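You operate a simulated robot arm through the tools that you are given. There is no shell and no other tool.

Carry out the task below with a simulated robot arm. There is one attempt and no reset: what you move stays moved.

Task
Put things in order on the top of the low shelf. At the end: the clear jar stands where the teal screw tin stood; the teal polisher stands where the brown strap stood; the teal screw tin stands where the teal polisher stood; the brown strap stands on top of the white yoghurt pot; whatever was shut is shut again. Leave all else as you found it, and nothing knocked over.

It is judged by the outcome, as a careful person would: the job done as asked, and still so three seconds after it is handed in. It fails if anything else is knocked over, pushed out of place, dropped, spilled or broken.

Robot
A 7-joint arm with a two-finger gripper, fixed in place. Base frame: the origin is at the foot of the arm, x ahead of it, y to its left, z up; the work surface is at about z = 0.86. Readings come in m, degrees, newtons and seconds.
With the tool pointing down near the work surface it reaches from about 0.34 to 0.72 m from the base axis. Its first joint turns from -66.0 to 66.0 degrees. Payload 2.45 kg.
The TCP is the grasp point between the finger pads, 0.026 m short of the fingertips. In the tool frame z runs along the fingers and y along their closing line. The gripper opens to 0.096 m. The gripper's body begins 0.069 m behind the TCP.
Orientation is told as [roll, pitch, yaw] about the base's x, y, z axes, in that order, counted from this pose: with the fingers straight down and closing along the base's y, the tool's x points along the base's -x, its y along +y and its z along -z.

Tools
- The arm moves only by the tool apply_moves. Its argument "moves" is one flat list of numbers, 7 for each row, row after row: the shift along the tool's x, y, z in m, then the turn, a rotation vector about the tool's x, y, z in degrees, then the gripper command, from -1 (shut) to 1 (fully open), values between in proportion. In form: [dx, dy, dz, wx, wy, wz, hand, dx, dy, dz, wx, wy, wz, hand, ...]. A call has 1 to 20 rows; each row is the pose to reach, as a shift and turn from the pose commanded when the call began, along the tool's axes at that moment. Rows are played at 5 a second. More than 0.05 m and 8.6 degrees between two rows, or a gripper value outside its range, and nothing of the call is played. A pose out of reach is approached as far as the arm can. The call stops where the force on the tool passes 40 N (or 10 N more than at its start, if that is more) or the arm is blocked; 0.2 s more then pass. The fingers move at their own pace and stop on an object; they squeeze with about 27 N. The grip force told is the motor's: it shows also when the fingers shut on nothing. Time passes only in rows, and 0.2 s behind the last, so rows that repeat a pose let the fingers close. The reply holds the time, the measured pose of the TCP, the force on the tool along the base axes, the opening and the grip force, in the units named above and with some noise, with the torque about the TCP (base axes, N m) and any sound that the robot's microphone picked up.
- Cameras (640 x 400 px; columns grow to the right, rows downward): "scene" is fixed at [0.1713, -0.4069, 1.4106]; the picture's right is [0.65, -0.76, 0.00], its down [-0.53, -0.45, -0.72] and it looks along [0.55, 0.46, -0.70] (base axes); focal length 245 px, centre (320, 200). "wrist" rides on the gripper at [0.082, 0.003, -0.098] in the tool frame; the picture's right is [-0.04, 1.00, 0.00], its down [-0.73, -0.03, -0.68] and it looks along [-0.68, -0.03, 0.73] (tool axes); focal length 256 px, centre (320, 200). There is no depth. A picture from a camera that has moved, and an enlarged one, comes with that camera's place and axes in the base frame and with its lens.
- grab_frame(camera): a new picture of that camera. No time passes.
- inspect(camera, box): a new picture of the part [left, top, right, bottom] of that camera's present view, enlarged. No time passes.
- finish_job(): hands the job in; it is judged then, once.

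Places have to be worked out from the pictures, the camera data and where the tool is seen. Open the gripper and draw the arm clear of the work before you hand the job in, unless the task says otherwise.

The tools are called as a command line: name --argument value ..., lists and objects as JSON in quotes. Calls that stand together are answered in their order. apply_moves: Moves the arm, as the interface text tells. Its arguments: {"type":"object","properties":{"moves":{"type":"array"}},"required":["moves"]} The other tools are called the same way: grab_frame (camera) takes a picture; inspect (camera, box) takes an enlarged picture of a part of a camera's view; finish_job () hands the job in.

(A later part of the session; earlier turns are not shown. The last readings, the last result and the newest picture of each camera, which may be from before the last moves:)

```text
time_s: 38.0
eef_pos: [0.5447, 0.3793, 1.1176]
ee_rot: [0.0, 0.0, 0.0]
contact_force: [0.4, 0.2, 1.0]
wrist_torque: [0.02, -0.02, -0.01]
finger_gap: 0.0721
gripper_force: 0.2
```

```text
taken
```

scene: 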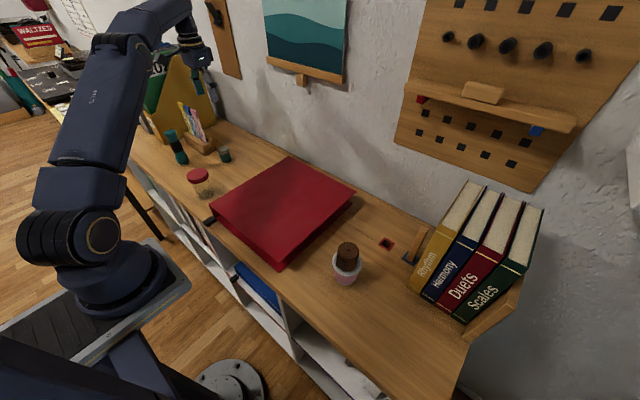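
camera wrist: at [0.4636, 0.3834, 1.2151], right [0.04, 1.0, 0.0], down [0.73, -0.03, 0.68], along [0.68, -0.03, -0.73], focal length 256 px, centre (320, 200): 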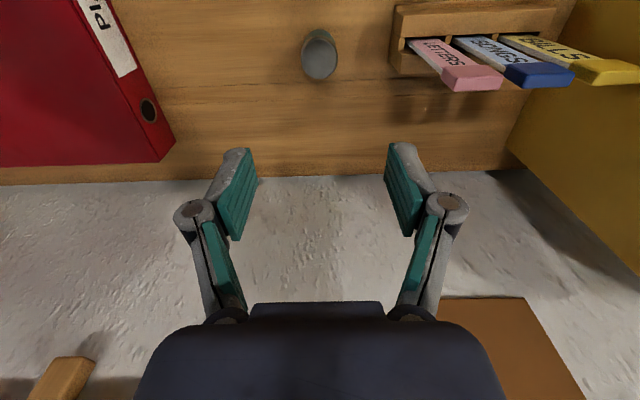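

inspect --camera "wrist" --box '[270, 0, 430, 100]'

inspect --camera "scene" --box '[150, 110, 260, 200]'

```text
4.00 times, centred on (350, 50) of wrist
camera zoom: at [0.4636, 0.3834, 1.2151], right [0.04, 1.0, 0.0], down [0.73, -0.03, 0.68], along [0.68, -0.03, -0.73], focal length 1024 px, centre (200, 800)
```

zoom: 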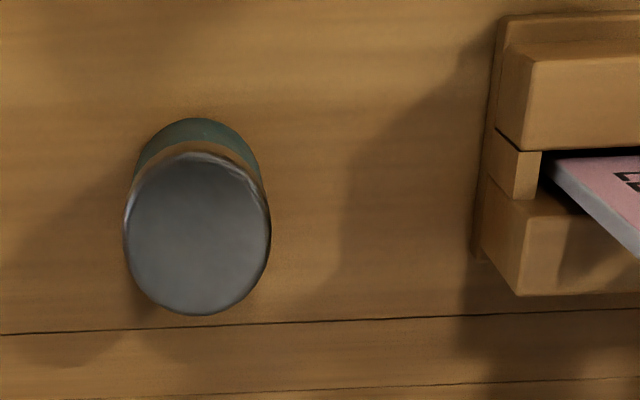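

```text
4.44 times, centred on (205, 155) of scene
camera zoom: at [0.1713, -0.4069, 1.4106], right [0.65, -0.76, 0.0], down [-0.53, -0.45, -0.72], along [0.55, 0.46, -0.7], focal length 1089 px, centre (831, 400)
```

zoom: 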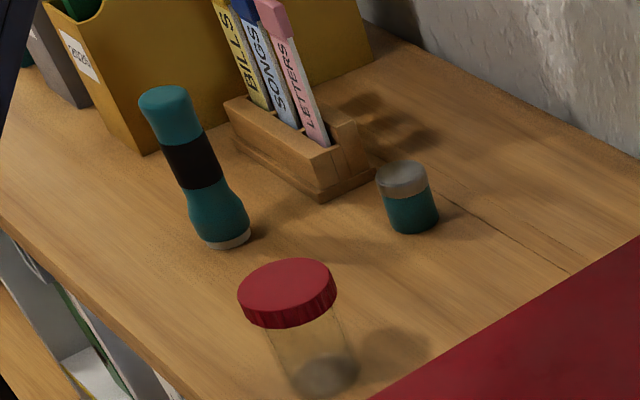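

The tin's top is at about (0.5425, 0.379, 0.903), diameter about 41 mm, and the organiser's side is at y of about 0.466. I'll descend with a moderate opening to just above it and re-check.

apply_moves --moves '[0.002, -0.001, 0.03, 0, 0, 0, 0.5, 0.002, -0.001, 0.07, 0, 0, 0, 0.5, 0.002, -0.001, 0.11, 0, 0, 0, 0.5, 0.002, -0.001, 0.145, 0, 0, 0, 0.5, 0.002, -0.001, 0.17, 0, 0, 0, 0.5, 0.002, -0.001, 0.18, 0, 0, 0, 0.5, 0.002, -0.001, 0.18, 0, 0, 0, 0.5]'

grab_frame --camera "wrist"

inspect --camera "scene" --box '[150, 90, 260, 200]'

```text
time_s: 39.6
eef_pos: [0.5433, 0.3805, 0.9366]
ee_rot: [0.0, 0.0, 0.0]
contact_force: [0.4, 0.9, -0.5]
wrist_torque: [0.01, -0.01, -0.03]
finger_gap: 0.0722
gripper_force: 0.0
```

```text
taken
camera wrist: at [0.4614, 0.3825, 1.0346], right [0.04, 1.0, 0.0], down [0.73, -0.03, 0.68], along [0.68, -0.03, -0.73], focal length 256 px, centre (320, 200)
```

wrist: 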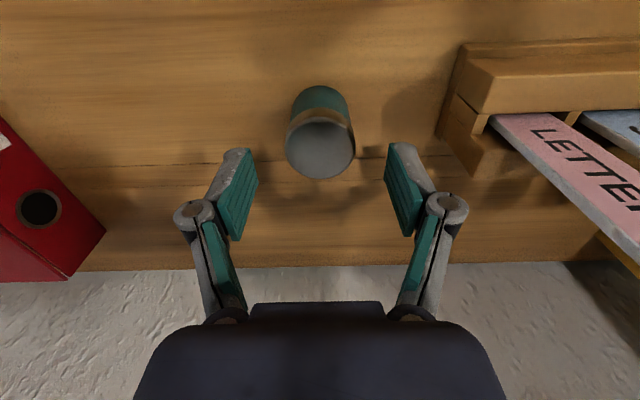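

```text
3.64 times, centred on (205, 145) of scene
camera zoom: at [0.1713, -0.4069, 1.4106], right [0.65, -0.76, 0.0], down [-0.53, -0.45, -0.72], along [0.55, 0.46, -0.7], focal length 891 px, centre (738, 400)
```

zoom: 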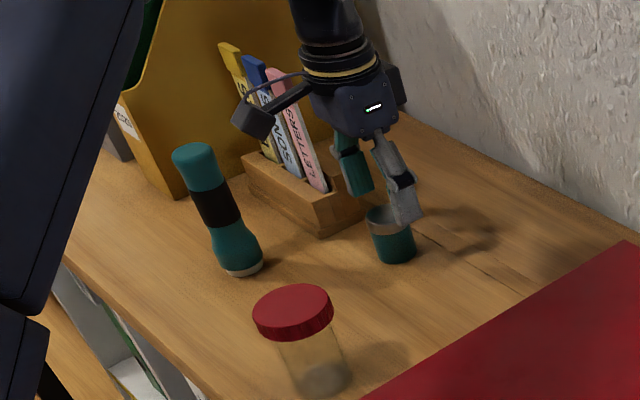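

The tin is well aligned with its centre at (0.543, 0.379). I'll descend to z of about 0.890 and close.

apply_moves --moves '[0, 0, 0.015, 0, 0, 0, 0.5, 0, 0, 0.03, 0, 0, 0, 0.5, 0, 0, 0.041, 0, 0, 0, 0.5, 0, 0, 0.0455, 0, 0, 0, 0.5, 0, 0, 0.0455, 0, 0, 0, 0.5]'

grab_frame --camera "wrist"

```text
time_s: 40.8
eef_pos: [0.5427, 0.3796, 0.8904]
ee_rot: [0.0, 0.0, -0.1]
contact_force: [-0.1, 0.1, 0.3]
wrist_torque: [0.0, 0.01, 0.03]
finger_gap: 0.072
gripper_force: 0.0
```

```text
taken
camera wrist: at [0.4608, 0.3825, 0.9886], right [0.04, 1.0, 0.0], down [0.73, -0.03, 0.68], along [0.68, -0.03, -0.73], focal length 256 px, centre (320, 200)
```

wrist: 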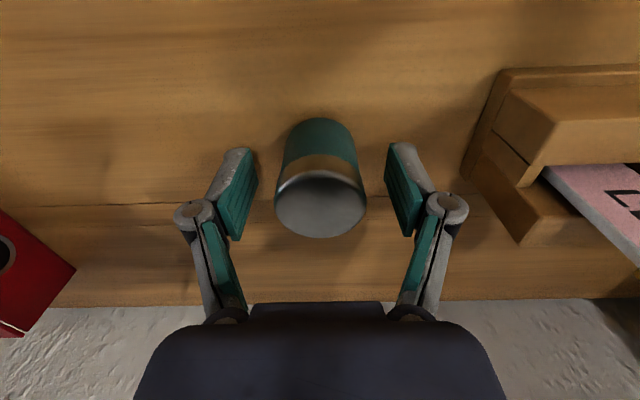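

The tin is centred between the pads, so I'll close on it.

apply_moves --moves '[0, 0, 0, 0, 0, 0, 0.2, 0, 0, 0, 0, 0, 0, 0, 0, 0, 0, 0, 0, 0, -0.4, 0, 0, 0, 0, 0, 0, -1, 0, 0, 0, 0, 0, 0, -1, 0, 0, 0, 0, 0, 0, -1]'

```text
time_s: 42.2
eef_pos: [0.5425, 0.3794, 0.8905]
ee_rot: [-0.1, 0.1, -0.1]
contact_force: [-0.2, 0.5, 0.7]
wrist_torque: [-0.03, -0.02, -0.03]
finger_gap: 0.0387
gripper_force: 26.6
```

The tin is held with a gap of 38.7 mm. I'll lift it straight up.

apply_moves --moves '[0, 0, -0.01, 0, 0, 0, -1, 0, 0, -0.03, 0, 0, 0, -1, 0, 0, -0.065, 0, 0, 0, -1, 0, 0, -0.105, 0, 0, 0, -1, 0, 0, -0.145, 0, 0, 0, -1, 0, 0, -0.185, 0, 0, 0, -1, 0, 0, -0.209, 0, 0, 0, -1, 0, 0, -0.209, 0, 0, 0, -1]'

grab_frame --camera "wrist"

grab_frame --camera "scene"

```text
time_s: 44.0
eef_pos: [0.5421, 0.3789, 1.0992]
ee_rot: [0.0, 0.0, 0.0]
contact_force: [0.0, 0.5, -0.8]
wrist_torque: [0.01, 0.0, 0.03]
finger_gap: 0.0386
gripper_force: 27.8
```

```text
taken
camera wrist: at [0.4609, 0.382, 1.197], right [0.04, 1.0, 0.0], down [0.73, -0.03, 0.68], along [0.68, -0.03, -0.73], focal length 256 px, centre (320, 200)
```

wrist: 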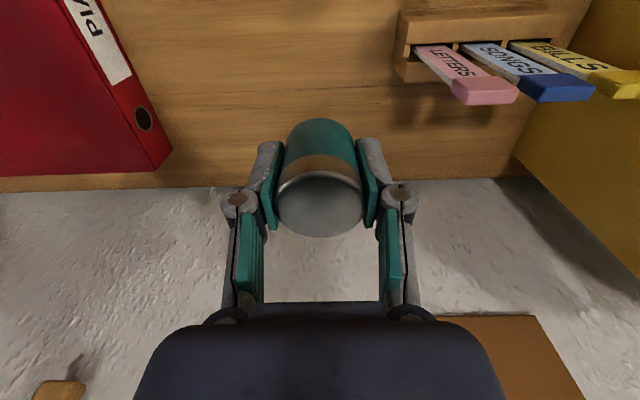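

```text
taken
```

scene: 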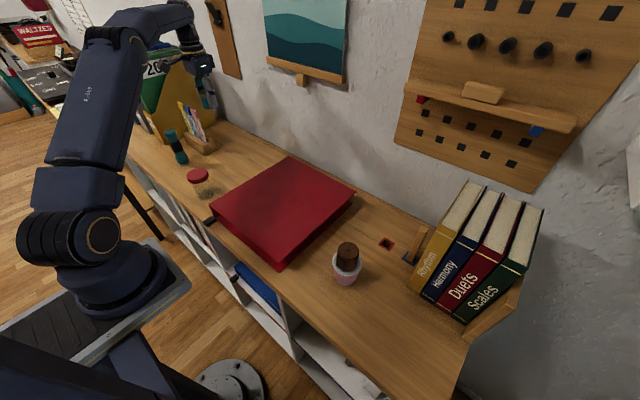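

The tin is held level. I'll carry it across to above the polisher's old place at (0.401, -0.419).

apply_moves --moves '[0.0036, -0.02, 0, 0, 0, 0, -1, 0.0098, -0.055, 0, 0, 0, 0, -1, 0.0176, -0.099, 0, 0, 0, 0, -1, 0.0254, -0.143, 0, 0, 0, 0, -1, 0.0333, -0.187, 0, 0, 0, 0, -1, 0.0411, -0.231, 0, 0, 0, 0, -1, 0.049, -0.275, 0, 0, 0, 0, -1, 0.0568, -0.319, 0, 0, 0, 0, -1, 0.0646, -0.363, 0, 0, 0, 0, -1, 0.0724, -0.407, 0, 0, 0, 0, -1, 0.0803, -0.451, 0, 0, 0, 0, -1, 0.0881, -0.495, 0, 0, 0, 0, -1, 0.0959, -0.539, 0, 0, 0, 0, -1, 0.1038, -0.583, 0, 0, 0, 0, -1, 0.1116, -0.627, 0, 0, 0, 0, -1, 0.1194, -0.671, 0, 0, 0, 0, -1, 0.1273, -0.715, 0, 0, 0, 0, -1, 0.1339, -0.752, 0, 0, 0, 0, -1, 0.1388, -0.78, 0, 0, 0, 0, -1, 0.142, -0.798, 0, 0, 0, 0, -1]'

grab_frame --camera "wrist"

grab_frame --camera "scene"

```text
time_s: 48.2
eef_pos: [0.3991, -0.4177, 1.0991]
ee_rot: [0.1, 0.0, 0.1]
contact_force: [0.1, 0.1, -0.2]
wrist_torque: [0.02, 0.01, 0.0]
finger_gap: 0.0387
gripper_force: 26.5
```

```text
taken
camera wrist: at [0.3189, -0.4159, 1.1974], right [0.04, 1.0, 0.0], down [0.73, -0.03, 0.68], along [0.68, -0.03, -0.73], focal length 256 px, centre (320, 200)
```

wrist: 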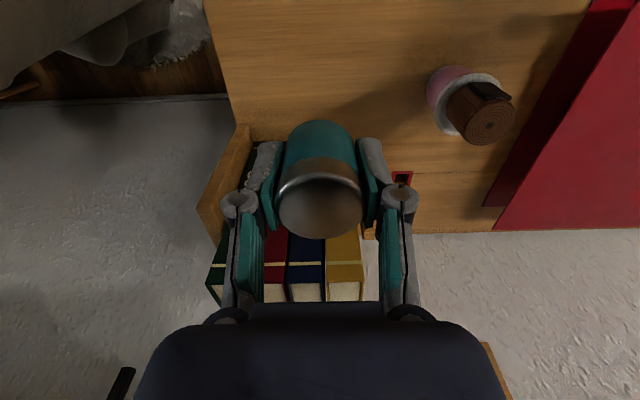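

```text
taken
```

scene: 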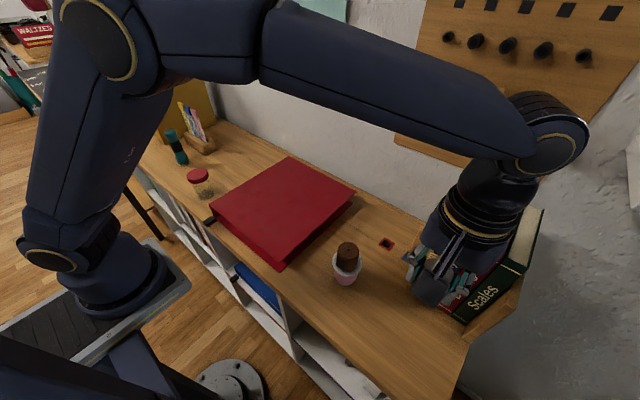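

I'm above the polisher's old place. I'll lower to about 1 cm above the surface.

apply_moves --moves '[0, 0, 0.02, 0, 0, 0, -1, 0, 0, 0.055, 0, 0, 0, -1, 0, 0, 0.095, 0, 0, 0, -1, 0, 0, 0.135, 0, 0, 0, -1, 0, 0, 0.17, 0, 0, 0, -1, 0, 0, 0.19, 0, 0, 0, -1, 0, 0, 0.2, 0, 0, 0, -1, 0, 0, 0.2, 0, 0, 0, -1]'

inspect --camera "scene" --box '[360, 240, 480, 360]'

grab_frame --camera "wrist"

```text
time_s: 50.0
eef_pos: [0.3983, -0.4184, 0.9004]
ee_rot: [0.1, 0.1, -0.1]
contact_force: [-0.7, -0.5, 0.0]
wrist_torque: [-0.01, -0.03, -0.01]
finger_gap: 0.0388
gripper_force: 26.7
```

```text
3.33 times, centred on (420, 300) of scene
camera zoom: at [0.1714, -0.4069, 1.4106], right [0.65, -0.76, 0.0], down [-0.53, -0.45, -0.72], along [0.55, 0.46, -0.7], focal length 816 px, centre (-13, -133)
```

zoom: 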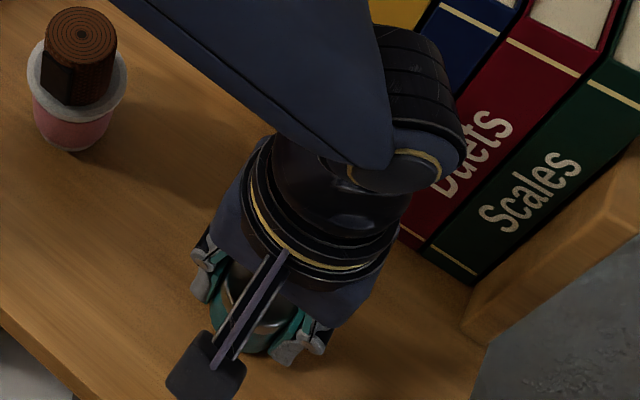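

```text
taken
camera wrist: at [0.3175, -0.416, 0.9981], right [0.04, 1.0, 0.0], down [0.73, -0.03, 0.68], along [0.68, -0.03, -0.73], focal length 256 px, centre (320, 200)
```

wrist: 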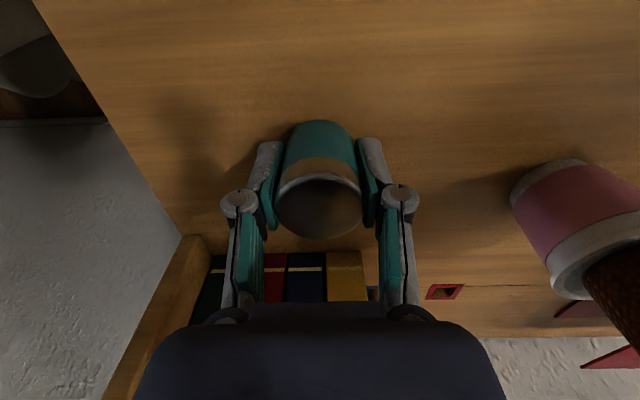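

The tin is about 1 cm up and the books are clear. I'll lower slowly to contact.

apply_moves --moves '[-0.001, 0, 0.003, 0, 0, 0, -1, -0.001, 0, 0.006, 0, 0, 0, -1, -0.001, 0, 0.008, 0, 0, 0, -1, -0.001, 0, 0.009, 0, 0, 0, -1, -0.001, 0, 0.009, 0, 0, 0, -1]'

```text
time_s: 51.2
eef_pos: [0.4004, -0.4186, 0.8921]
ee_rot: [0.0, 0.0, 0.0]
contact_force: [-0.8, -0.2, -0.3]
wrist_torque: [-0.02, 0.02, -0.02]
finger_gap: 0.0385
gripper_force: 27.2
```

There is no contact yet at z = 0.892. I'll take another small step down.

apply_moves --moves '[0, 0, 0.0008, 0, 0, 0, -1, 0, 0, 0.0015, 0, 0, 0, -1, 0, 0, 0.0015, 0, 0, 0, -1]'

```text
time_s: 52.0
eef_pos: [0.4006, -0.4184, 0.8904]
ee_rot: [-0.1, -0.1, 0.0]
contact_force: [-4.4, 4.9, 17.9]
wrist_torque: [0.16, 0.16, -0.06]
finger_gap: 0.0385
gripper_force: 26.8
```

Contact is firm at about 18 N. I'll ease up slightly and open gently.

apply_moves --moves '[0, 0, -0.0008, 0, 0, 0, -1, 0, 0, -0.0008, 0, 0, 0, -0.4, 0, 0, -0.0008, 0, 0, 0, -0.1, 0, 0, -0.0008, 0, 0, 0, 0.2, 0, 0, -0.0008, 0, 0, 0, 0.5, 0, 0, -0.0008, 0, 0, 0, 0.6, 0, 0, -0.0008, 0, 0, 0, 0.6]'

grab_frame --camera "wrist"

```text
time_s: 53.6
eef_pos: [0.4015, -0.4195, 0.8907]
ee_rot: [0.1, 0.0, 0.0]
contact_force: [0.7, -0.2, -1.0]
wrist_torque: [0.0, 0.02, 0.01]
finger_gap: 0.0766
gripper_force: 0.1
```

```text
taken
camera wrist: at [0.3192, -0.4156, 0.9879], right [0.04, 1.0, 0.0], down [0.73, -0.03, 0.68], along [0.68, -0.03, -0.73], focal length 256 px, centre (320, 200)
```

wrist: 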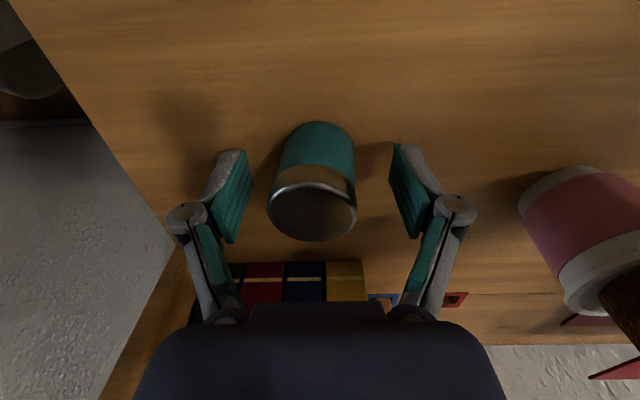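

The tin has been released upright, within a few mm of the target. I'll rise straight up and check.

apply_moves --moves '[0, 0, -0.015, 0, 0, 0, 0.6, 0, 0, -0.04, 0, 0, 0, 0.6, 0, 0, -0.08, 0, 0, 0, 0.8, 0, 0, -0.12, 0, 0, 0, 1, 0, 0, -0.165, 0, 0, 0, 1, 0, 0, -0.21, 0, 0, 0, 1, 0, 0, -0.22, 0, 0, 0, 1]'

inspect --camera "wrist" --box '[240, 10, 400, 110]'

inspect --camera "scene" --box '[360, 240, 480, 360]'

```text
time_s: 55.2
eef_pos: [0.4014, -0.4183, 1.1109]
ee_rot: [0.0, 0.0, 0.0]
contact_force: [1.1, 0.8, -0.3]
wrist_torque: [0.01, -0.01, 0.04]
finger_gap: 0.096
gripper_force: 0.1
```

```text
4.00 times, centred on (320, 60) of wrist
camera zoom: at [0.3189, -0.415, 1.2083], right [0.04, 1.0, 0.0], down [0.73, -0.03, 0.68], along [0.68, -0.03, -0.73], focal length 1024 px, centre (320, 760)
```

zoom: 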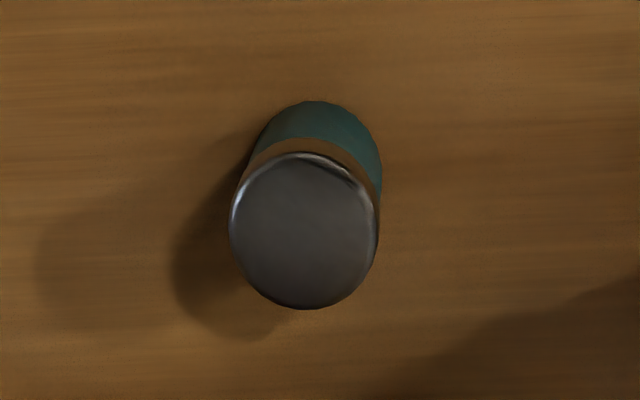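

```text
3.33 times, centred on (420, 300) of scene
camera zoom: at [0.1713, -0.4068, 1.4106], right [0.65, -0.76, 0.0], down [-0.53, -0.45, -0.72], along [0.55, 0.46, -0.7], focal length 816 px, centre (-13, -133)
```

zoom: 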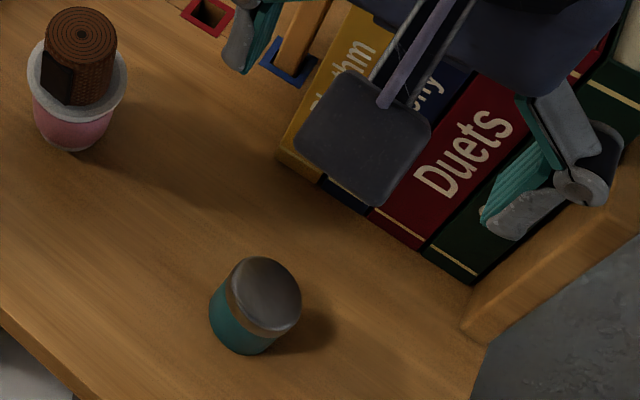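

In the wrist view the tin's top looks slightly offset from its base compared with before. I'll look closer before going on.

inspect --camera "wrist" --box '[285, 25, 349, 95]'

inspect --camera "scene" --box '[380, 295, 430, 345]'

grab_frame --camera "wrist"

```text
5.71 times, centred on (317, 60) of wrist
camera zoom: at [0.3189, -0.415, 1.2083], right [0.04, 1.0, 0.0], down [0.73, -0.03, 0.68], along [0.68, -0.03, -0.73], focal length 1463 px, centre (337, 1000)
```

zoom: 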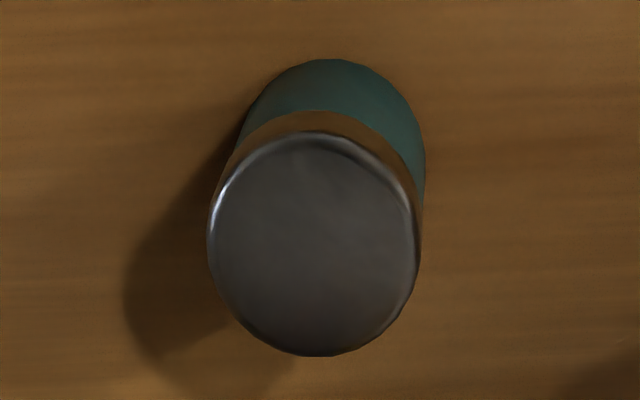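

```text
8.00 times, centred on (405, 320) of scene
camera zoom: at [0.1713, -0.4068, 1.4106], right [0.65, -0.76, 0.0], down [-0.53, -0.45, -0.72], along [0.55, 0.46, -0.7], focal length 1959 px, centre (-360, -760)
```

zoom: 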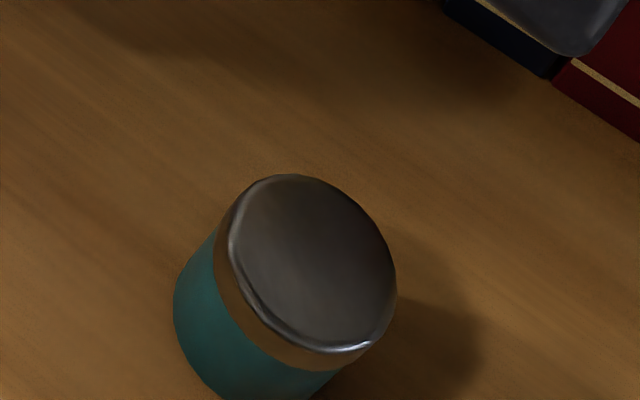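

```text
taken
camera wrist: at [0.3189, -0.415, 1.2083], right [0.04, 1.0, 0.0], down [0.73, -0.03, 0.68], along [0.68, -0.03, -0.73], focal length 256 px, centre (320, 200)
```

wrist: 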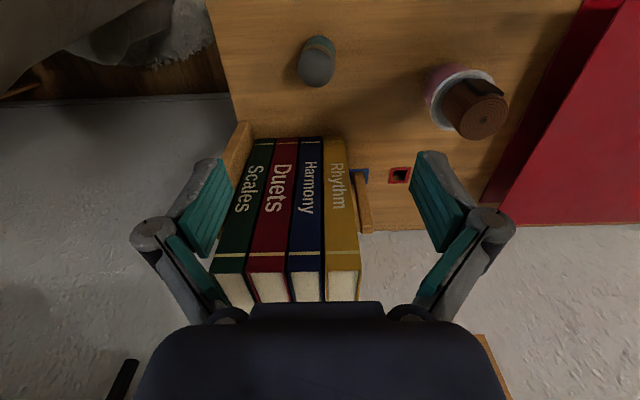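

The tin seems to lean toward -y. I need a lower viewing angle to be sure, so I'll back the hand off toward the robot and lower it to look at the tin from the side.

apply_moves --moves '[0.03, 0, 0, 0, 0, 0, 1, 0.07, 0, 0, 0, 0, 0, 1, 0.11, 0, 0.01, 0, 0, 0, 1, 0.115, 0, 0.05, 0, 0, 0, 1, 0.115, 0, 0.09, 0, 0, 0, 1, 0.115, 0, 0.13, 0, 0, 0, 1, 0.115, 0, 0.16, 0, 0, 0, 1, 0.115, 0, 0.17, 0, 0, 0, 1]'

grab_frame --camera "wrist"

inspect --camera "scene" --box '[380, 290, 440, 350]'

```text
time_s: 57.0
eef_pos: [0.285, -0.4172, 0.9391]
ee_rot: [-0.1, 0.0, 0.0]
contact_force: [0.5, -0.1, -0.1]
wrist_torque: [0.02, 0.01, 0.01]
finger_gap: 0.0961
gripper_force: 0.1
```

```text
taken
camera wrist: at [0.2026, -0.4148, 1.0372], right [0.04, 1.0, 0.0], down [0.73, -0.03, 0.68], along [0.68, -0.03, -0.73], focal length 256 px, centre (320, 200)
```

wrist: 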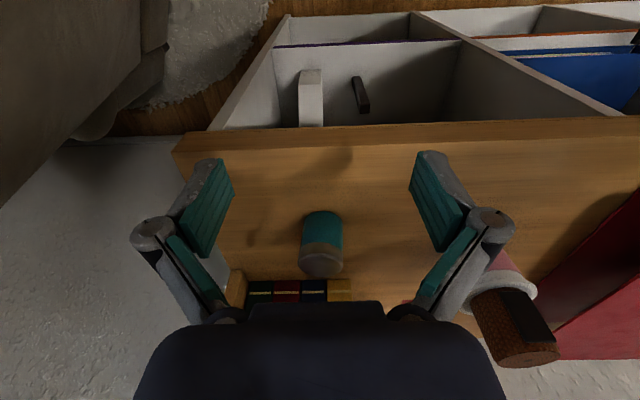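

```text
6.67 times, centred on (410, 320) of scene
camera zoom: at [0.1713, -0.4069, 1.4106], right [0.65, -0.76, 0.0], down [-0.53, -0.45, -0.72], along [0.55, 0.46, -0.7], focal length 1633 px, centre (-280, -600)
```

zoom: 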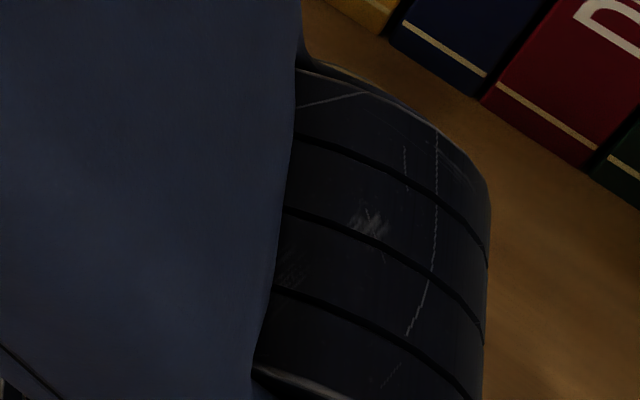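

inspect --camera "wrist" --box '[280, 195, 364, 295]'

```text
4.00 times, centred on (322, 245) of wrist
camera zoom: at [0.2026, -0.4148, 1.0372], right [0.04, 1.0, 0.0], down [0.73, -0.03, 0.68], along [0.68, -0.03, -0.73], focal length 1024 px, centre (312, 20)
```

zoom: 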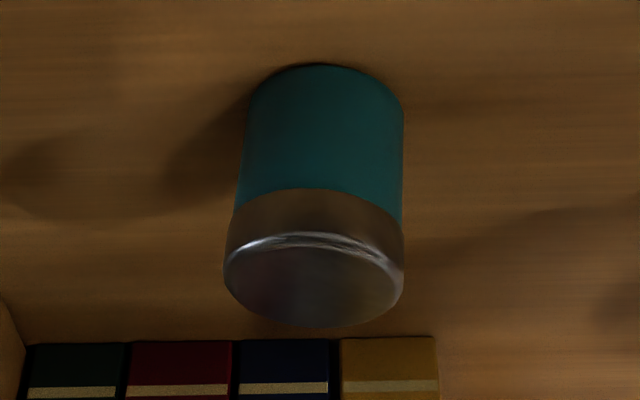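

The tin's base is at (0.401, -0.420), on target, but the body leans a few degrees. I'll zoom in on the foot of the tin to see what holds it.

inspect --camera "wrist" --box '[296, 205, 348, 240]'

inspect --camera "wrist" --box '[290, 230, 354, 285]'

```text
11.43 times, centred on (322, 222) of wrist
camera zoom: at [0.2026, -0.4148, 1.0372], right [0.04, 1.0, 0.0], down [0.73, -0.03, 0.68], along [0.68, -0.03, -0.73], focal length 2926 px, centre (297, -57)
```

zoom: 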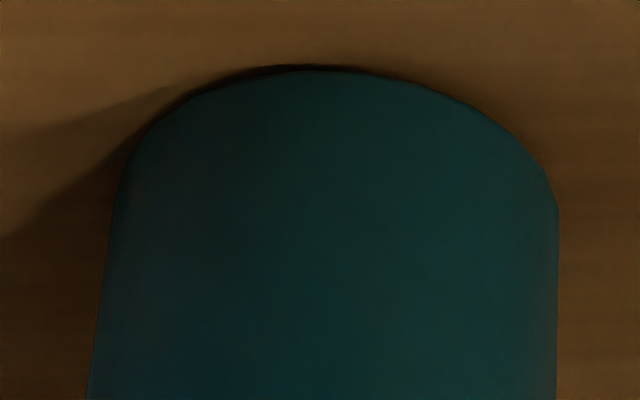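

```text
7.27 times, centred on (322, 258) of wrist
camera zoom: at [0.2026, -0.4148, 1.0372], right [0.04, 1.0, 0.0], down [0.73, -0.03, 0.68], along [0.68, -0.03, -0.73], focal length 1862 px, centre (306, -218)
```

zoom: 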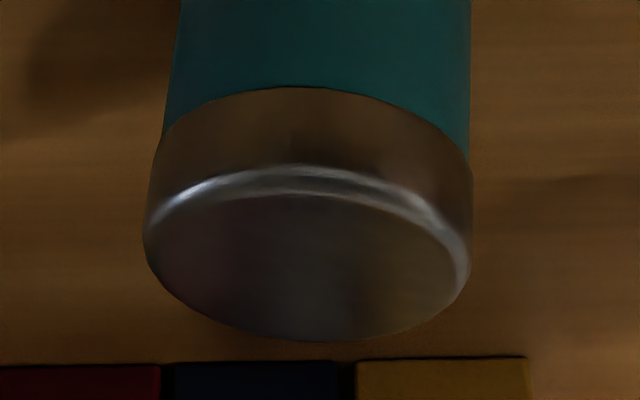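

No object is visible under it. I'll wait a second in place and look again to see whether the lean is static.

apply_moves --moves '[0, 0, 0, 0, 0, 0, 1, 0, 0, 0, 0, 0, 0, 1, 0, 0, 0, 0, 0, 0, 1, 0, 0, 0, 0, 0, 0, 1, 0, 0, 0, 0, 0, 0, 1]'

inspect --camera "wrist" --box '[280, 195, 364, 295]'

```text
time_s: 58.2
eef_pos: [0.2825, -0.4178, 0.9396]
ee_rot: [0.0, -0.1, 0.0]
contact_force: [-0.4, -0.3, 0.2]
wrist_torque: [0.05, -0.03, 0.01]
finger_gap: 0.0958
gripper_force: 0.0
```

```text
4.00 times, centred on (322, 245) of wrist
camera zoom: at [0.2027, -0.4148, 1.0375], right [0.04, 1.0, 0.0], down [0.73, -0.03, 0.68], along [0.68, -0.03, -0.73], focal length 1024 px, centre (312, 20)
```

zoom: 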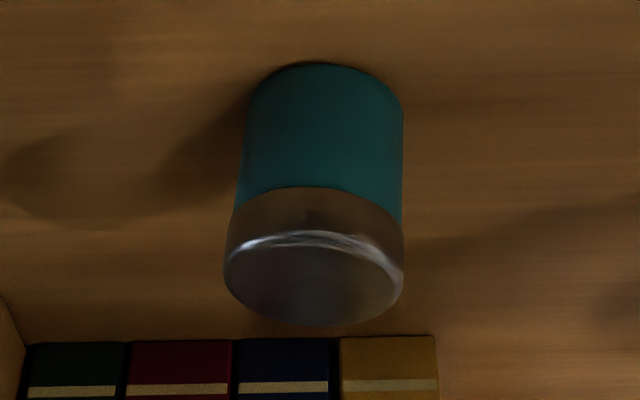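

The lean is static at about 4°. I'll re-grip the tin, lift it and inspect the spot beneath before setting it down again. First I move back above it.

apply_moves --moves '[0, 0, -0.04, 0, 0, 0, 1, 0, 0, -0.08, 0, 0, 0, 1, -0.03, 0, -0.11, 0, 0, 0, 1, -0.07, -0.001, -0.12, 0, 0, 0, 1, -0.105, -0.002, -0.12, 0, 0, 0, 0.8, -0.117, -0.002, -0.1, 0, 0, 0, 0.6, -0.117, -0.002, -0.06, 0, 0, 0, 0.6, -0.117, -0.002, -0.02, 0, 0, 0, 0.6, -0.117, -0.002, 0, 0, 0, 0, 0.6, -0.117, -0.002, 0, 0, 0, 0, 0.6]'

grab_frame --camera "wrist"

```text
time_s: 60.4
eef_pos: [0.4028, -0.4221, 0.9402]
ee_rot: [0.0, 0.0, -0.1]
contact_force: [0.4, -0.6, -0.4]
wrist_torque: [0.0, 0.01, -0.03]
finger_gap: 0.0769
gripper_force: 0.1
```

```text
taken
camera wrist: at [0.3213, -0.4196, 1.0377], right [0.04, 1.0, 0.0], down [0.73, -0.03, 0.68], along [0.68, -0.03, -0.73], focal length 256 px, centre (320, 200)
```

wrist: 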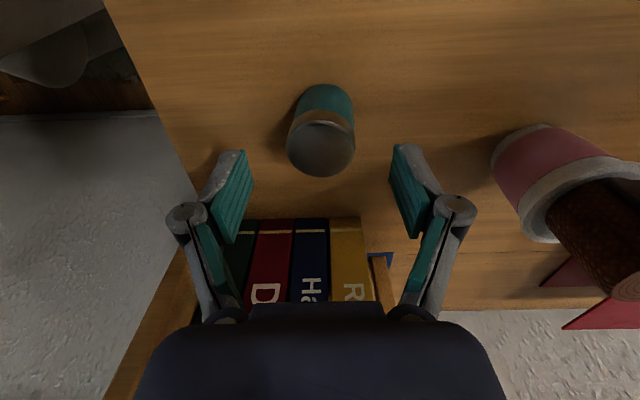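

inspect --camera "wrist" --box '[270, 70, 374, 190]'

```text
3.33 times, centred on (322, 130) of wrist
camera zoom: at [0.3213, -0.4196, 1.0377], right [0.04, 1.0, 0.0], down [0.73, -0.03, 0.68], along [0.68, -0.03, -0.73], focal length 853 px, centre (313, 433)
```

zoom: 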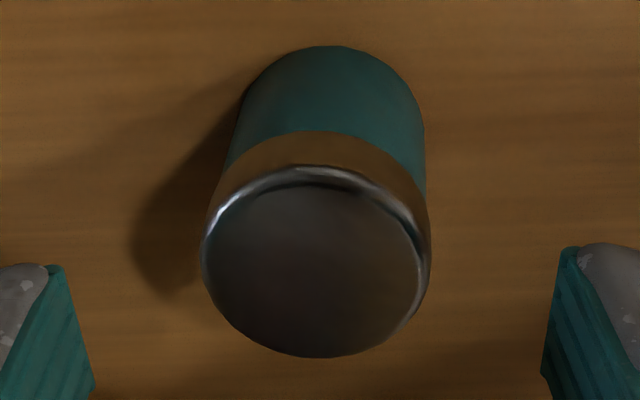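

The lean toward -y is confirmed, about 3 mm over the tin's height. I'll descend and re-grip.

apply_moves --moves '[0, 0, 0.015, 0, 0, 0, 0.6, 0, 0, 0.032, 0, 0, 0, 0.6, 0, 0, 0.043, 0, 0, 0, 0.6, 0, 0, 0.0485, 0, 0, 0, 0.6, 0, 0, 0.0485, 0, 0, 0, 0.3, 0, 0, 0.0485, 0, 0, 0, 0, 0, 0, 0.0485, 0, 0, 0, -0.4, 0, 0, 0.0485, 0, 0, 0, -1, 0, 0, 0.0485, 0, 0, 0, -1, 0, 0, 0.0485, 0, 0, 0, -1, 0, 0, 0.0485, 0, 0, 0, -1]'

inspect --camera "wrist" --box '[240, 100, 400, 250]'

```text
time_s: 62.8
eef_pos: [0.4022, -0.4226, 0.891]
ee_rot: [0.1, 0.0, 0.1]
contact_force: [-0.4, -0.6, -0.1]
wrist_torque: [0.0, -0.03, -0.01]
finger_gap: 0.0389
gripper_force: 27.2
```

```text
2.67 times, centred on (320, 175) of wrist
camera zoom: at [0.3203, -0.4189, 0.9897], right [0.04, 1.0, 0.0], down [0.73, -0.03, 0.68], along [0.68, -0.03, -0.73], focal length 683 px, centre (320, 267)
```

zoom: 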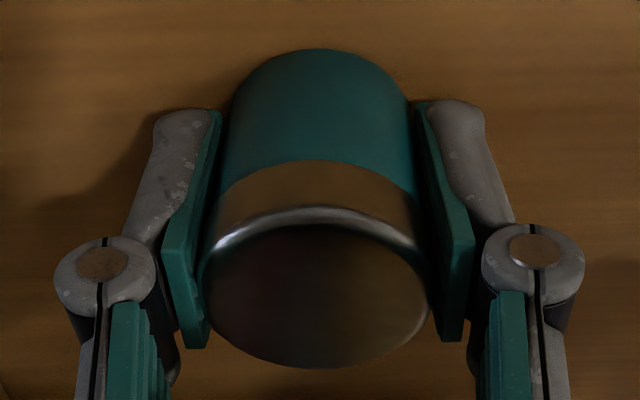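

The tin is re-gripped and upright. I'll lift it and shift toward +y so the scene camera can see the bare spot.

apply_moves --moves '[0, 0, -0.01, 0, 0, 0, -1, 0, 0, -0.03, 0, 0, 0, -1, 0, 0, -0.065, 0, 0, 0, -1, 0, 0, -0.105, 0, 0, 0, -1, 0, 0, -0.145, 0, 0, 0, -1, 0, 0.03, -0.17, 0, 0, 0, -1, 0, 0.07, -0.18, 0, 0, 0, -1, 0, 0.11, -0.18, 0, 0, 0, -1, 0, 0.12, -0.18, 0, 0, 0, -1]'

inspect --camera "scene" --box '[360, 290, 440, 370]'

grab_frame --camera "wrist"

grab_frame --camera "scene"

```text
time_s: 64.8
eef_pos: [0.4012, -0.3004, 1.0736]
ee_rot: [0.0, 0.0, -0.1]
contact_force: [0.6, -0.8, -0.9]
wrist_torque: [-0.01, 0.02, -0.02]
finger_gap: 0.0388
gripper_force: 26.9
```

```text
5.00 times, centred on (400, 330) of scene
camera zoom: at [0.1714, -0.4068, 1.4106], right [0.65, -0.76, 0.0], down [-0.53, -0.45, -0.72], along [0.55, 0.46, -0.7], focal length 1225 px, centre (-80, -450)
```

zoom: 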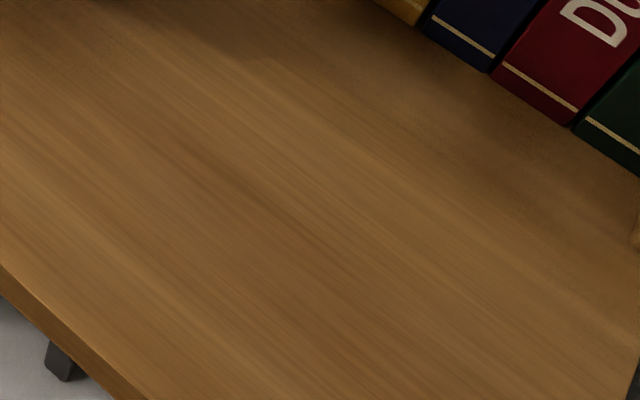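

```text
taken
camera wrist: at [0.3196, -0.2977, 1.1706], right [0.04, 1.0, 0.0], down [0.73, -0.03, 0.68], along [0.68, -0.03, -0.73], focal length 256 px, centre (320, 200)
```

wrist: 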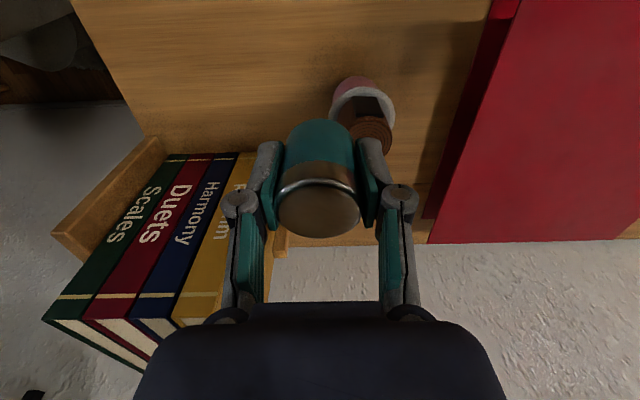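

```text
taken
```

scene: 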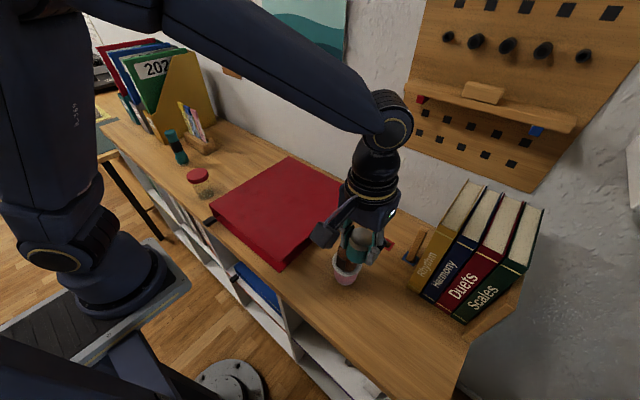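

The spot underneath is bare wood, so nothing is under the tin. I'll set it down again at the same place, more gently this time.

apply_moves --moves '[0, -0.03, 0, 0, 0, 0, -1, 0, -0.07, 0, 0, 0, 0, -1, 0, -0.105, 0, 0, 0, 0, -1, 0, -0.12, 0.01, 0, 0, 0, -1, 0, -0.12, 0.05, 0, 0, 0, -1, 0, -0.12, 0.09, 0, 0, 0, -1, 0, -0.12, 0.13, 0, 0, 0, -1, 0, -0.12, 0.16, 0, 0, 0, -1, 0, -0.12, 0.172, 0, 0, 0, -1, 0, -0.12, 0.176, 0, 0, 0, -1, 0, -0.12, 0.178, 0, 0, 0, -1, 0, -0.12, 0.178, 0, 0, 0, -1]'

inspect --camera "wrist" --box '[240, 100, 400, 250]'

```text
time_s: 67.4
eef_pos: [0.4038, -0.4208, 0.8926]
ee_rot: [0.0, 0.0, -0.1]
contact_force: [1.0, 0.0, -1.1]
wrist_torque: [0.0, 0.0, -0.02]
finger_gap: 0.0388
gripper_force: 26.7
```

```text
2.67 times, centred on (320, 175) of wrist
camera zoom: at [0.3208, -0.4178, 0.9912], right [0.04, 1.0, 0.0], down [0.73, -0.03, 0.68], along [0.68, -0.03, -0.73], focal length 683 px, centre (320, 267)
```

zoom: 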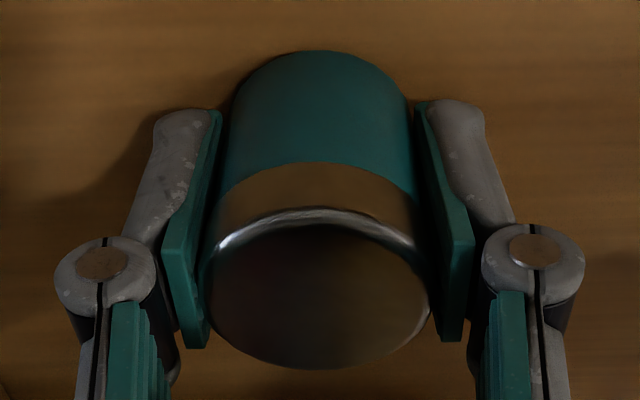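

I'm now 1–2 mm above the surface. I'll lower in half-millimetre steps to a light touch.

apply_moves --moves '[0, 0, 0.0007, 0, 0, 0, -1, 0, 0, 0.0014, 0, 0, 0, -1, 0, 0, 0.0014, 0, 0, 0, -1]'

```text
time_s: 68.2
eef_pos: [0.4024, -0.4204, 0.8929]
ee_rot: [0.0, 0.0, 0.1]
contact_force: [0.9, -0.1, -0.5]
wrist_torque: [0.04, 0.0, 0.01]
finger_gap: 0.0386
gripper_force: 27.5
```

apply_moves --moves '[0, 0, 0.0005, 0, 0, 0, -1, 0, 0, 0.001, 0, 0, 0, -1, 0, 0, 0.001, 0, 0, 0, -1]'

```text
time_s: 69.0
eef_pos: [0.4025, -0.4206, 0.8909]
ee_rot: [0.0, 0.0, -0.1]
contact_force: [-0.1, 1.3, 2.5]
wrist_torque: [0.01, 0.02, 0.02]
finger_gap: 0.0387
gripper_force: 26.9
```

Light contact at about 3 N. I'll open the fingers just a little and look at how the tin stands.

apply_moves --moves '[0, 0, 0.0002, 0, 0, 0, -0.5, 0, 0, 0.0002, 0, 0, 0, -0.15, 0, 0, 0.0002, 0, 0, 0, -0.08, 0, 0, 0.0002, 0, 0, 0, -0.08]'

inspect --camera "wrist" --box '[240, 100, 400, 250]'

```text
time_s: 70.0
eef_pos: [0.4024, -0.4202, 0.8905]
ee_rot: [0.0, 0.1, 0.0]
contact_force: [0.3, 0.4, 0.2]
wrist_torque: [0.03, -0.01, 0.01]
finger_gap: 0.0441
gripper_force: 0.1
```

```text
2.67 times, centred on (320, 175) of wrist
camera zoom: at [0.3207, -0.418, 0.9887], right [0.04, 1.0, 0.0], down [0.73, -0.03, 0.68], along [0.68, -0.03, -0.73], focal length 683 px, centre (320, 267)
```

zoom: 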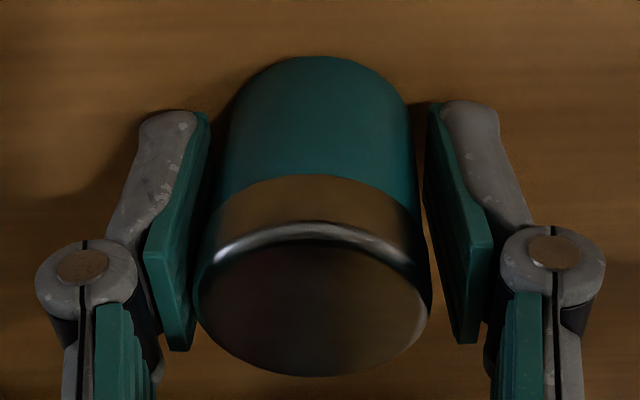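

Contact was light this time. I'll open fully, rise and back off to check how the tin stands now.

apply_moves --moves '[0, 0, 0, 0, 0, 0, 0.1, 0, 0, 0, 0, 0, 0, 0.3, 0, 0, 0, 0, 0, 0, 0.6, 0, 0, 0, 0, 0, 0, 0.6, 0, 0, -0.02, 0, 0, 0, 0.6, 0, 0, -0.06, 0, 0, 0, 0.8, 0, 0, -0.1, 0, 0, 0, 1, 0, 0, -0.14, 0, 0, 0, 1, 0.02, 0, -0.16, 0, 0, 0, 1, 0.06, 0, -0.16, 0, 0, 0, 1, 0.1, 0, -0.14, 0, 0, 0, 1, 0.117, 0, -0.1, 0, 0, 0, 1, 0.117, 0, -0.06, 0, 0, 0, 1, 0.117, 0, -0.05, 0, 0, 0, 1, 0.117, 0, -0.05, 0, 0, 0, 1]'

grab_frame --camera "wrist"

inspect --camera "wrist" --box '[280, 195, 364, 295]'

```text
time_s: 73.2
eef_pos: [0.2856, -0.4219, 0.9393]
ee_rot: [0.0, 0.0, 0.0]
contact_force: [0.2, 0.1, 0.2]
wrist_torque: [-0.01, -0.01, -0.01]
finger_gap: 0.096
gripper_force: 0.1
```

```text
taken
camera wrist: at [0.2038, -0.4182, 1.0375], right [0.04, 1.0, 0.0], down [0.73, -0.03, 0.68], along [0.68, -0.03, -0.73], focal length 256 px, centre (320, 200)
```

wrist: 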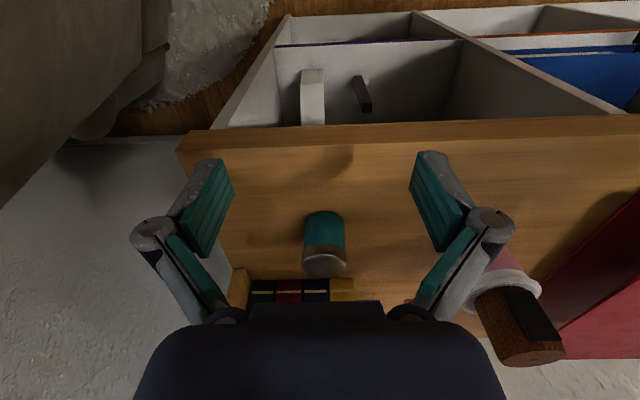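

```text
4.00 times, centred on (322, 245) of wrist
camera zoom: at [0.2038, -0.4182, 1.0375], right [0.04, 1.0, 0.0], down [0.73, -0.03, 0.68], along [0.68, -0.03, -0.73], focal length 1024 px, centre (312, 20)
```

zoom: 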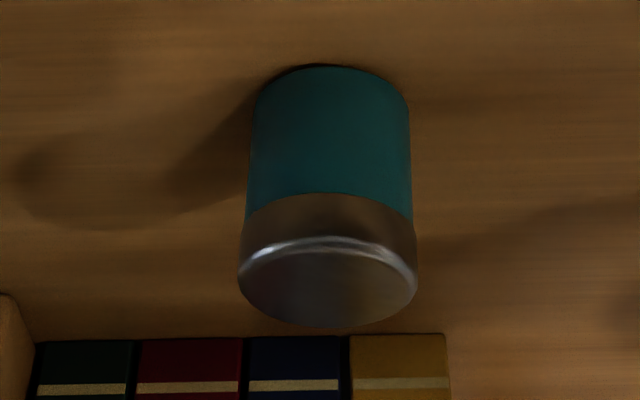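

The tin now stands nearly upright, with about 1.5° of residual lean, at (0.402, -0.422). That is on target. Next is the jar, so I'll rise and travel over to it.

apply_moves --moves '[0, 0, -0.04, 0, 0, 0, 1, 0, 0, -0.08, 0, 0, 0, 1, -0.02, 0, -0.12, 0, 0, 0, 1, -0.05, 0.01, -0.15, 0, 0, 0, 1, -0.085, 0.04, -0.165, 0, 0, 0, 1, -0.12, 0.075, -0.17, 0, 0, 0, 1, -0.133, 0.12, -0.17, 0, 0, 0, 1, -0.133, 0.165, -0.17, 0, 0, 0, 1, -0.133, 0.21, -0.17, 0, 0, 0, 1, -0.133, 0.255, -0.17, 0, 0, 0, 1, -0.133, 0.3, -0.17, 0, 0, 0, 1, -0.133, 0.345, -0.17, 0, 0, 0, 1, -0.133, 0.39, -0.17, 0, 0, 0, 1, -0.133, 0.435, -0.17, 0, 0, 0, 1, -0.125, 0.48, -0.17, 0, 0, 0, 1, -0.118, 0.525, -0.17, 0, 0, 0, 1, -0.111, 0.57, -0.17, 0, 0, 0, 1, -0.103, 0.615, -0.17, 0, 0, 0, 1, -0.095, 0.655, -0.17, 0, 0, 0, 1, -0.093, 0.678, -0.17, 0, 0, 0, 1]'

grab_frame --camera "wrist"

grab_frame --camera "scene"

```text
time_s: 77.4
eef_pos: [0.3807, 0.258, 1.1098]
ee_rot: [0.0, 0.1, -0.1]
contact_force: [0.6, 0.3, -0.9]
wrist_torque: [0.0, -0.03, -0.01]
finger_gap: 0.0961
gripper_force: 0.1
```

```text
taken
camera wrist: at [0.2976, 0.2612, 1.2084], right [0.04, 1.0, 0.0], down [0.73, -0.03, 0.68], along [0.68, -0.03, -0.73], focal length 256 px, centre (320, 200)
```

wrist: 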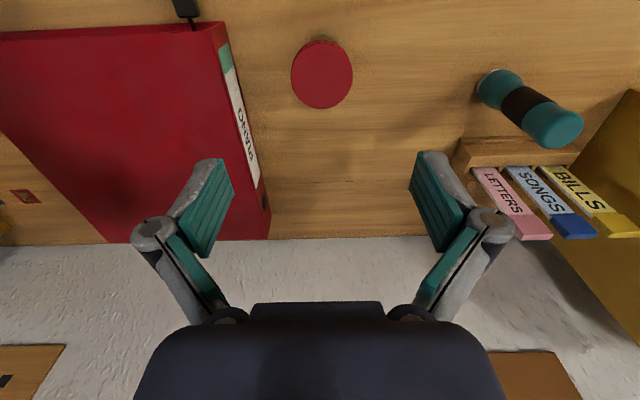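

```text
taken
```

scene: 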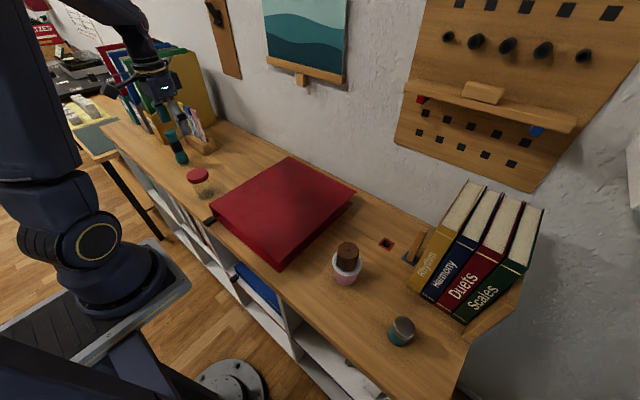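

inspect --camera "wrist" --box '[240, 20, 400, 130]'

inspect --camera "scene" --box '[165, 155, 240, 215]'

inspect --camera "scene" --box '[320, 230, 440, 360]'

```text
3.64 times, centred on (320, 75) of wrist
camera zoom: at [0.2976, 0.2612, 1.2084], right [0.04, 1.0, 0.0], down [0.73, -0.03, 0.68], along [0.68, -0.03, -0.73], focal length 931 px, centre (320, 654)
```

zoom: 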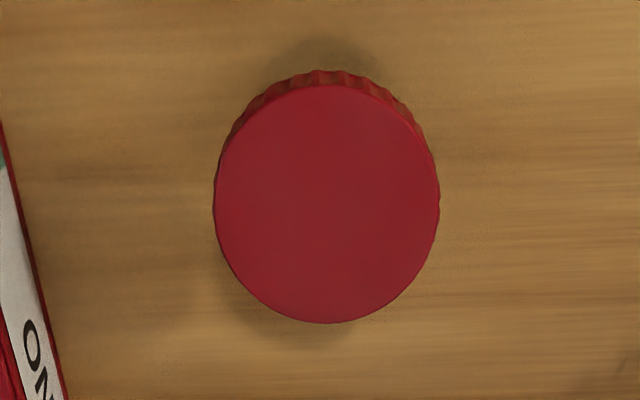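

```text
6.67 times, centred on (202, 185) of scene
camera zoom: at [0.1713, -0.4068, 1.4106], right [0.65, -0.76, 0.0], down [-0.53, -0.45, -0.72], along [0.55, 0.46, -0.7], focal length 1633 px, centre (1103, 300)
```

zoom: 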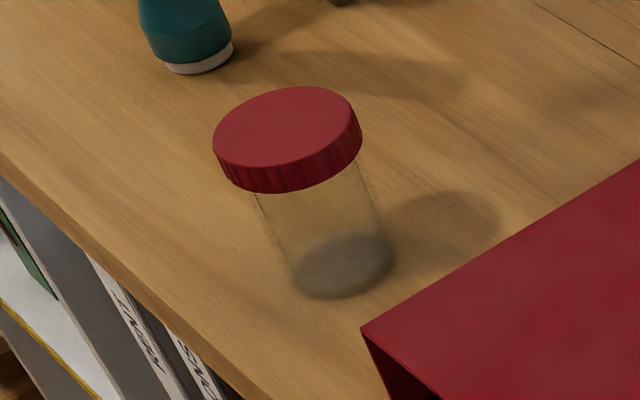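

```text
3.08 times, centred on (380, 295) of scene
camera zoom: at [0.1713, -0.4068, 1.4106], right [0.65, -0.76, 0.0], down [-0.53, -0.45, -0.72], along [0.55, 0.46, -0.7], focal length 754 px, centre (135, -92)
```

zoom: 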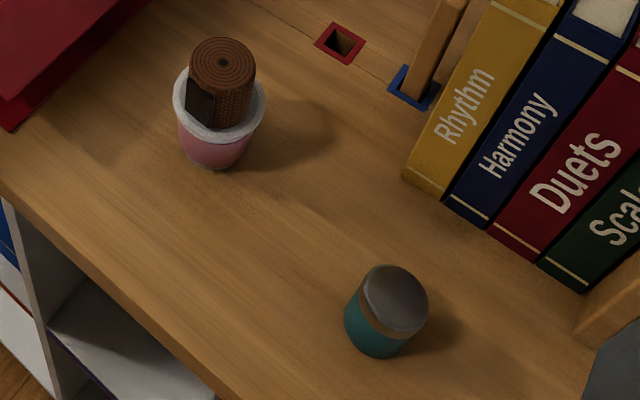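

The jar's lid top is at (0.378, 0.259, 0.947) and the lid is wider (about 61 mm) than the clear body (about 50 mm). I'd rather hold the body than the lid, so I'll back off and lower to see the lid's underside height from the side.

apply_moves --moves '[0.03, 0.001, 0, 0, 0, 0, 1, 0.07, 0.002, 0.01, 0, 0, 0, 1, 0.1, 0.002, 0.04, 0, 0, 0, 1, 0.11, 0.002, 0.08, 0, 0, 0, 1, 0.11, 0.002, 0.12, 0, 0, 0, 1, 0.11, 0.002, 0.15, 0, 0, 0, 1, 0.11, 0.002, 0.16, 0, 0, 0, 1, 0.11, 0.002, 0.16, 0, 0, 0, 1]'

grab_frame --camera "wrist"

inspect --camera "wrist" --box '[260, 190, 380, 300]'

```text
time_s: 79.2
eef_pos: [0.2701, 0.2589, 0.9517]
ee_rot: [0.0, 0.0, 0.1]
contact_force: [-1.3, 0.0, 0.4]
wrist_torque: [0.02, 0.06, 0.02]
finger_gap: 0.096
gripper_force: 0.1
```

```text
taken
camera wrist: at [0.1883, 0.2618, 1.0486], right [0.04, 1.0, 0.0], down [0.73, -0.03, 0.68], along [0.68, -0.03, -0.73], focal length 256 px, centre (320, 200)
```

wrist: 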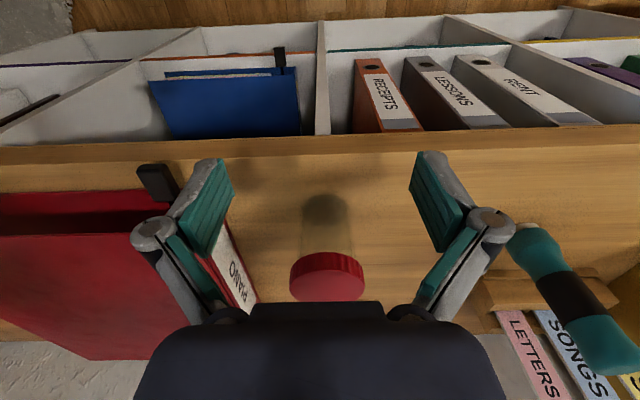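

```text
3.64 times, centred on (320, 245) of wrist
camera zoom: at [0.1883, 0.2618, 1.0486], right [0.04, 1.0, 0.0], down [0.73, -0.03, 0.68], along [0.68, -0.03, -0.73], focal length 931 px, centre (320, 36)
```

zoom: 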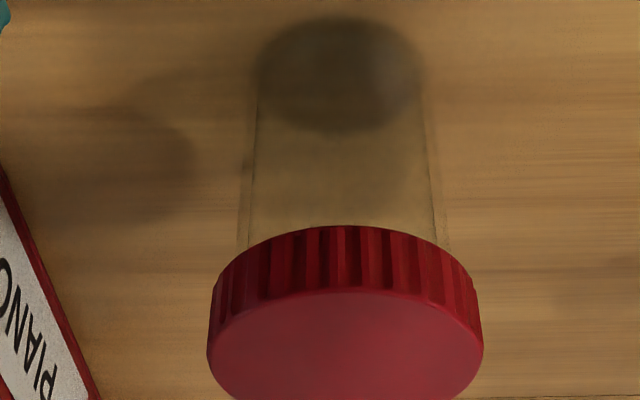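

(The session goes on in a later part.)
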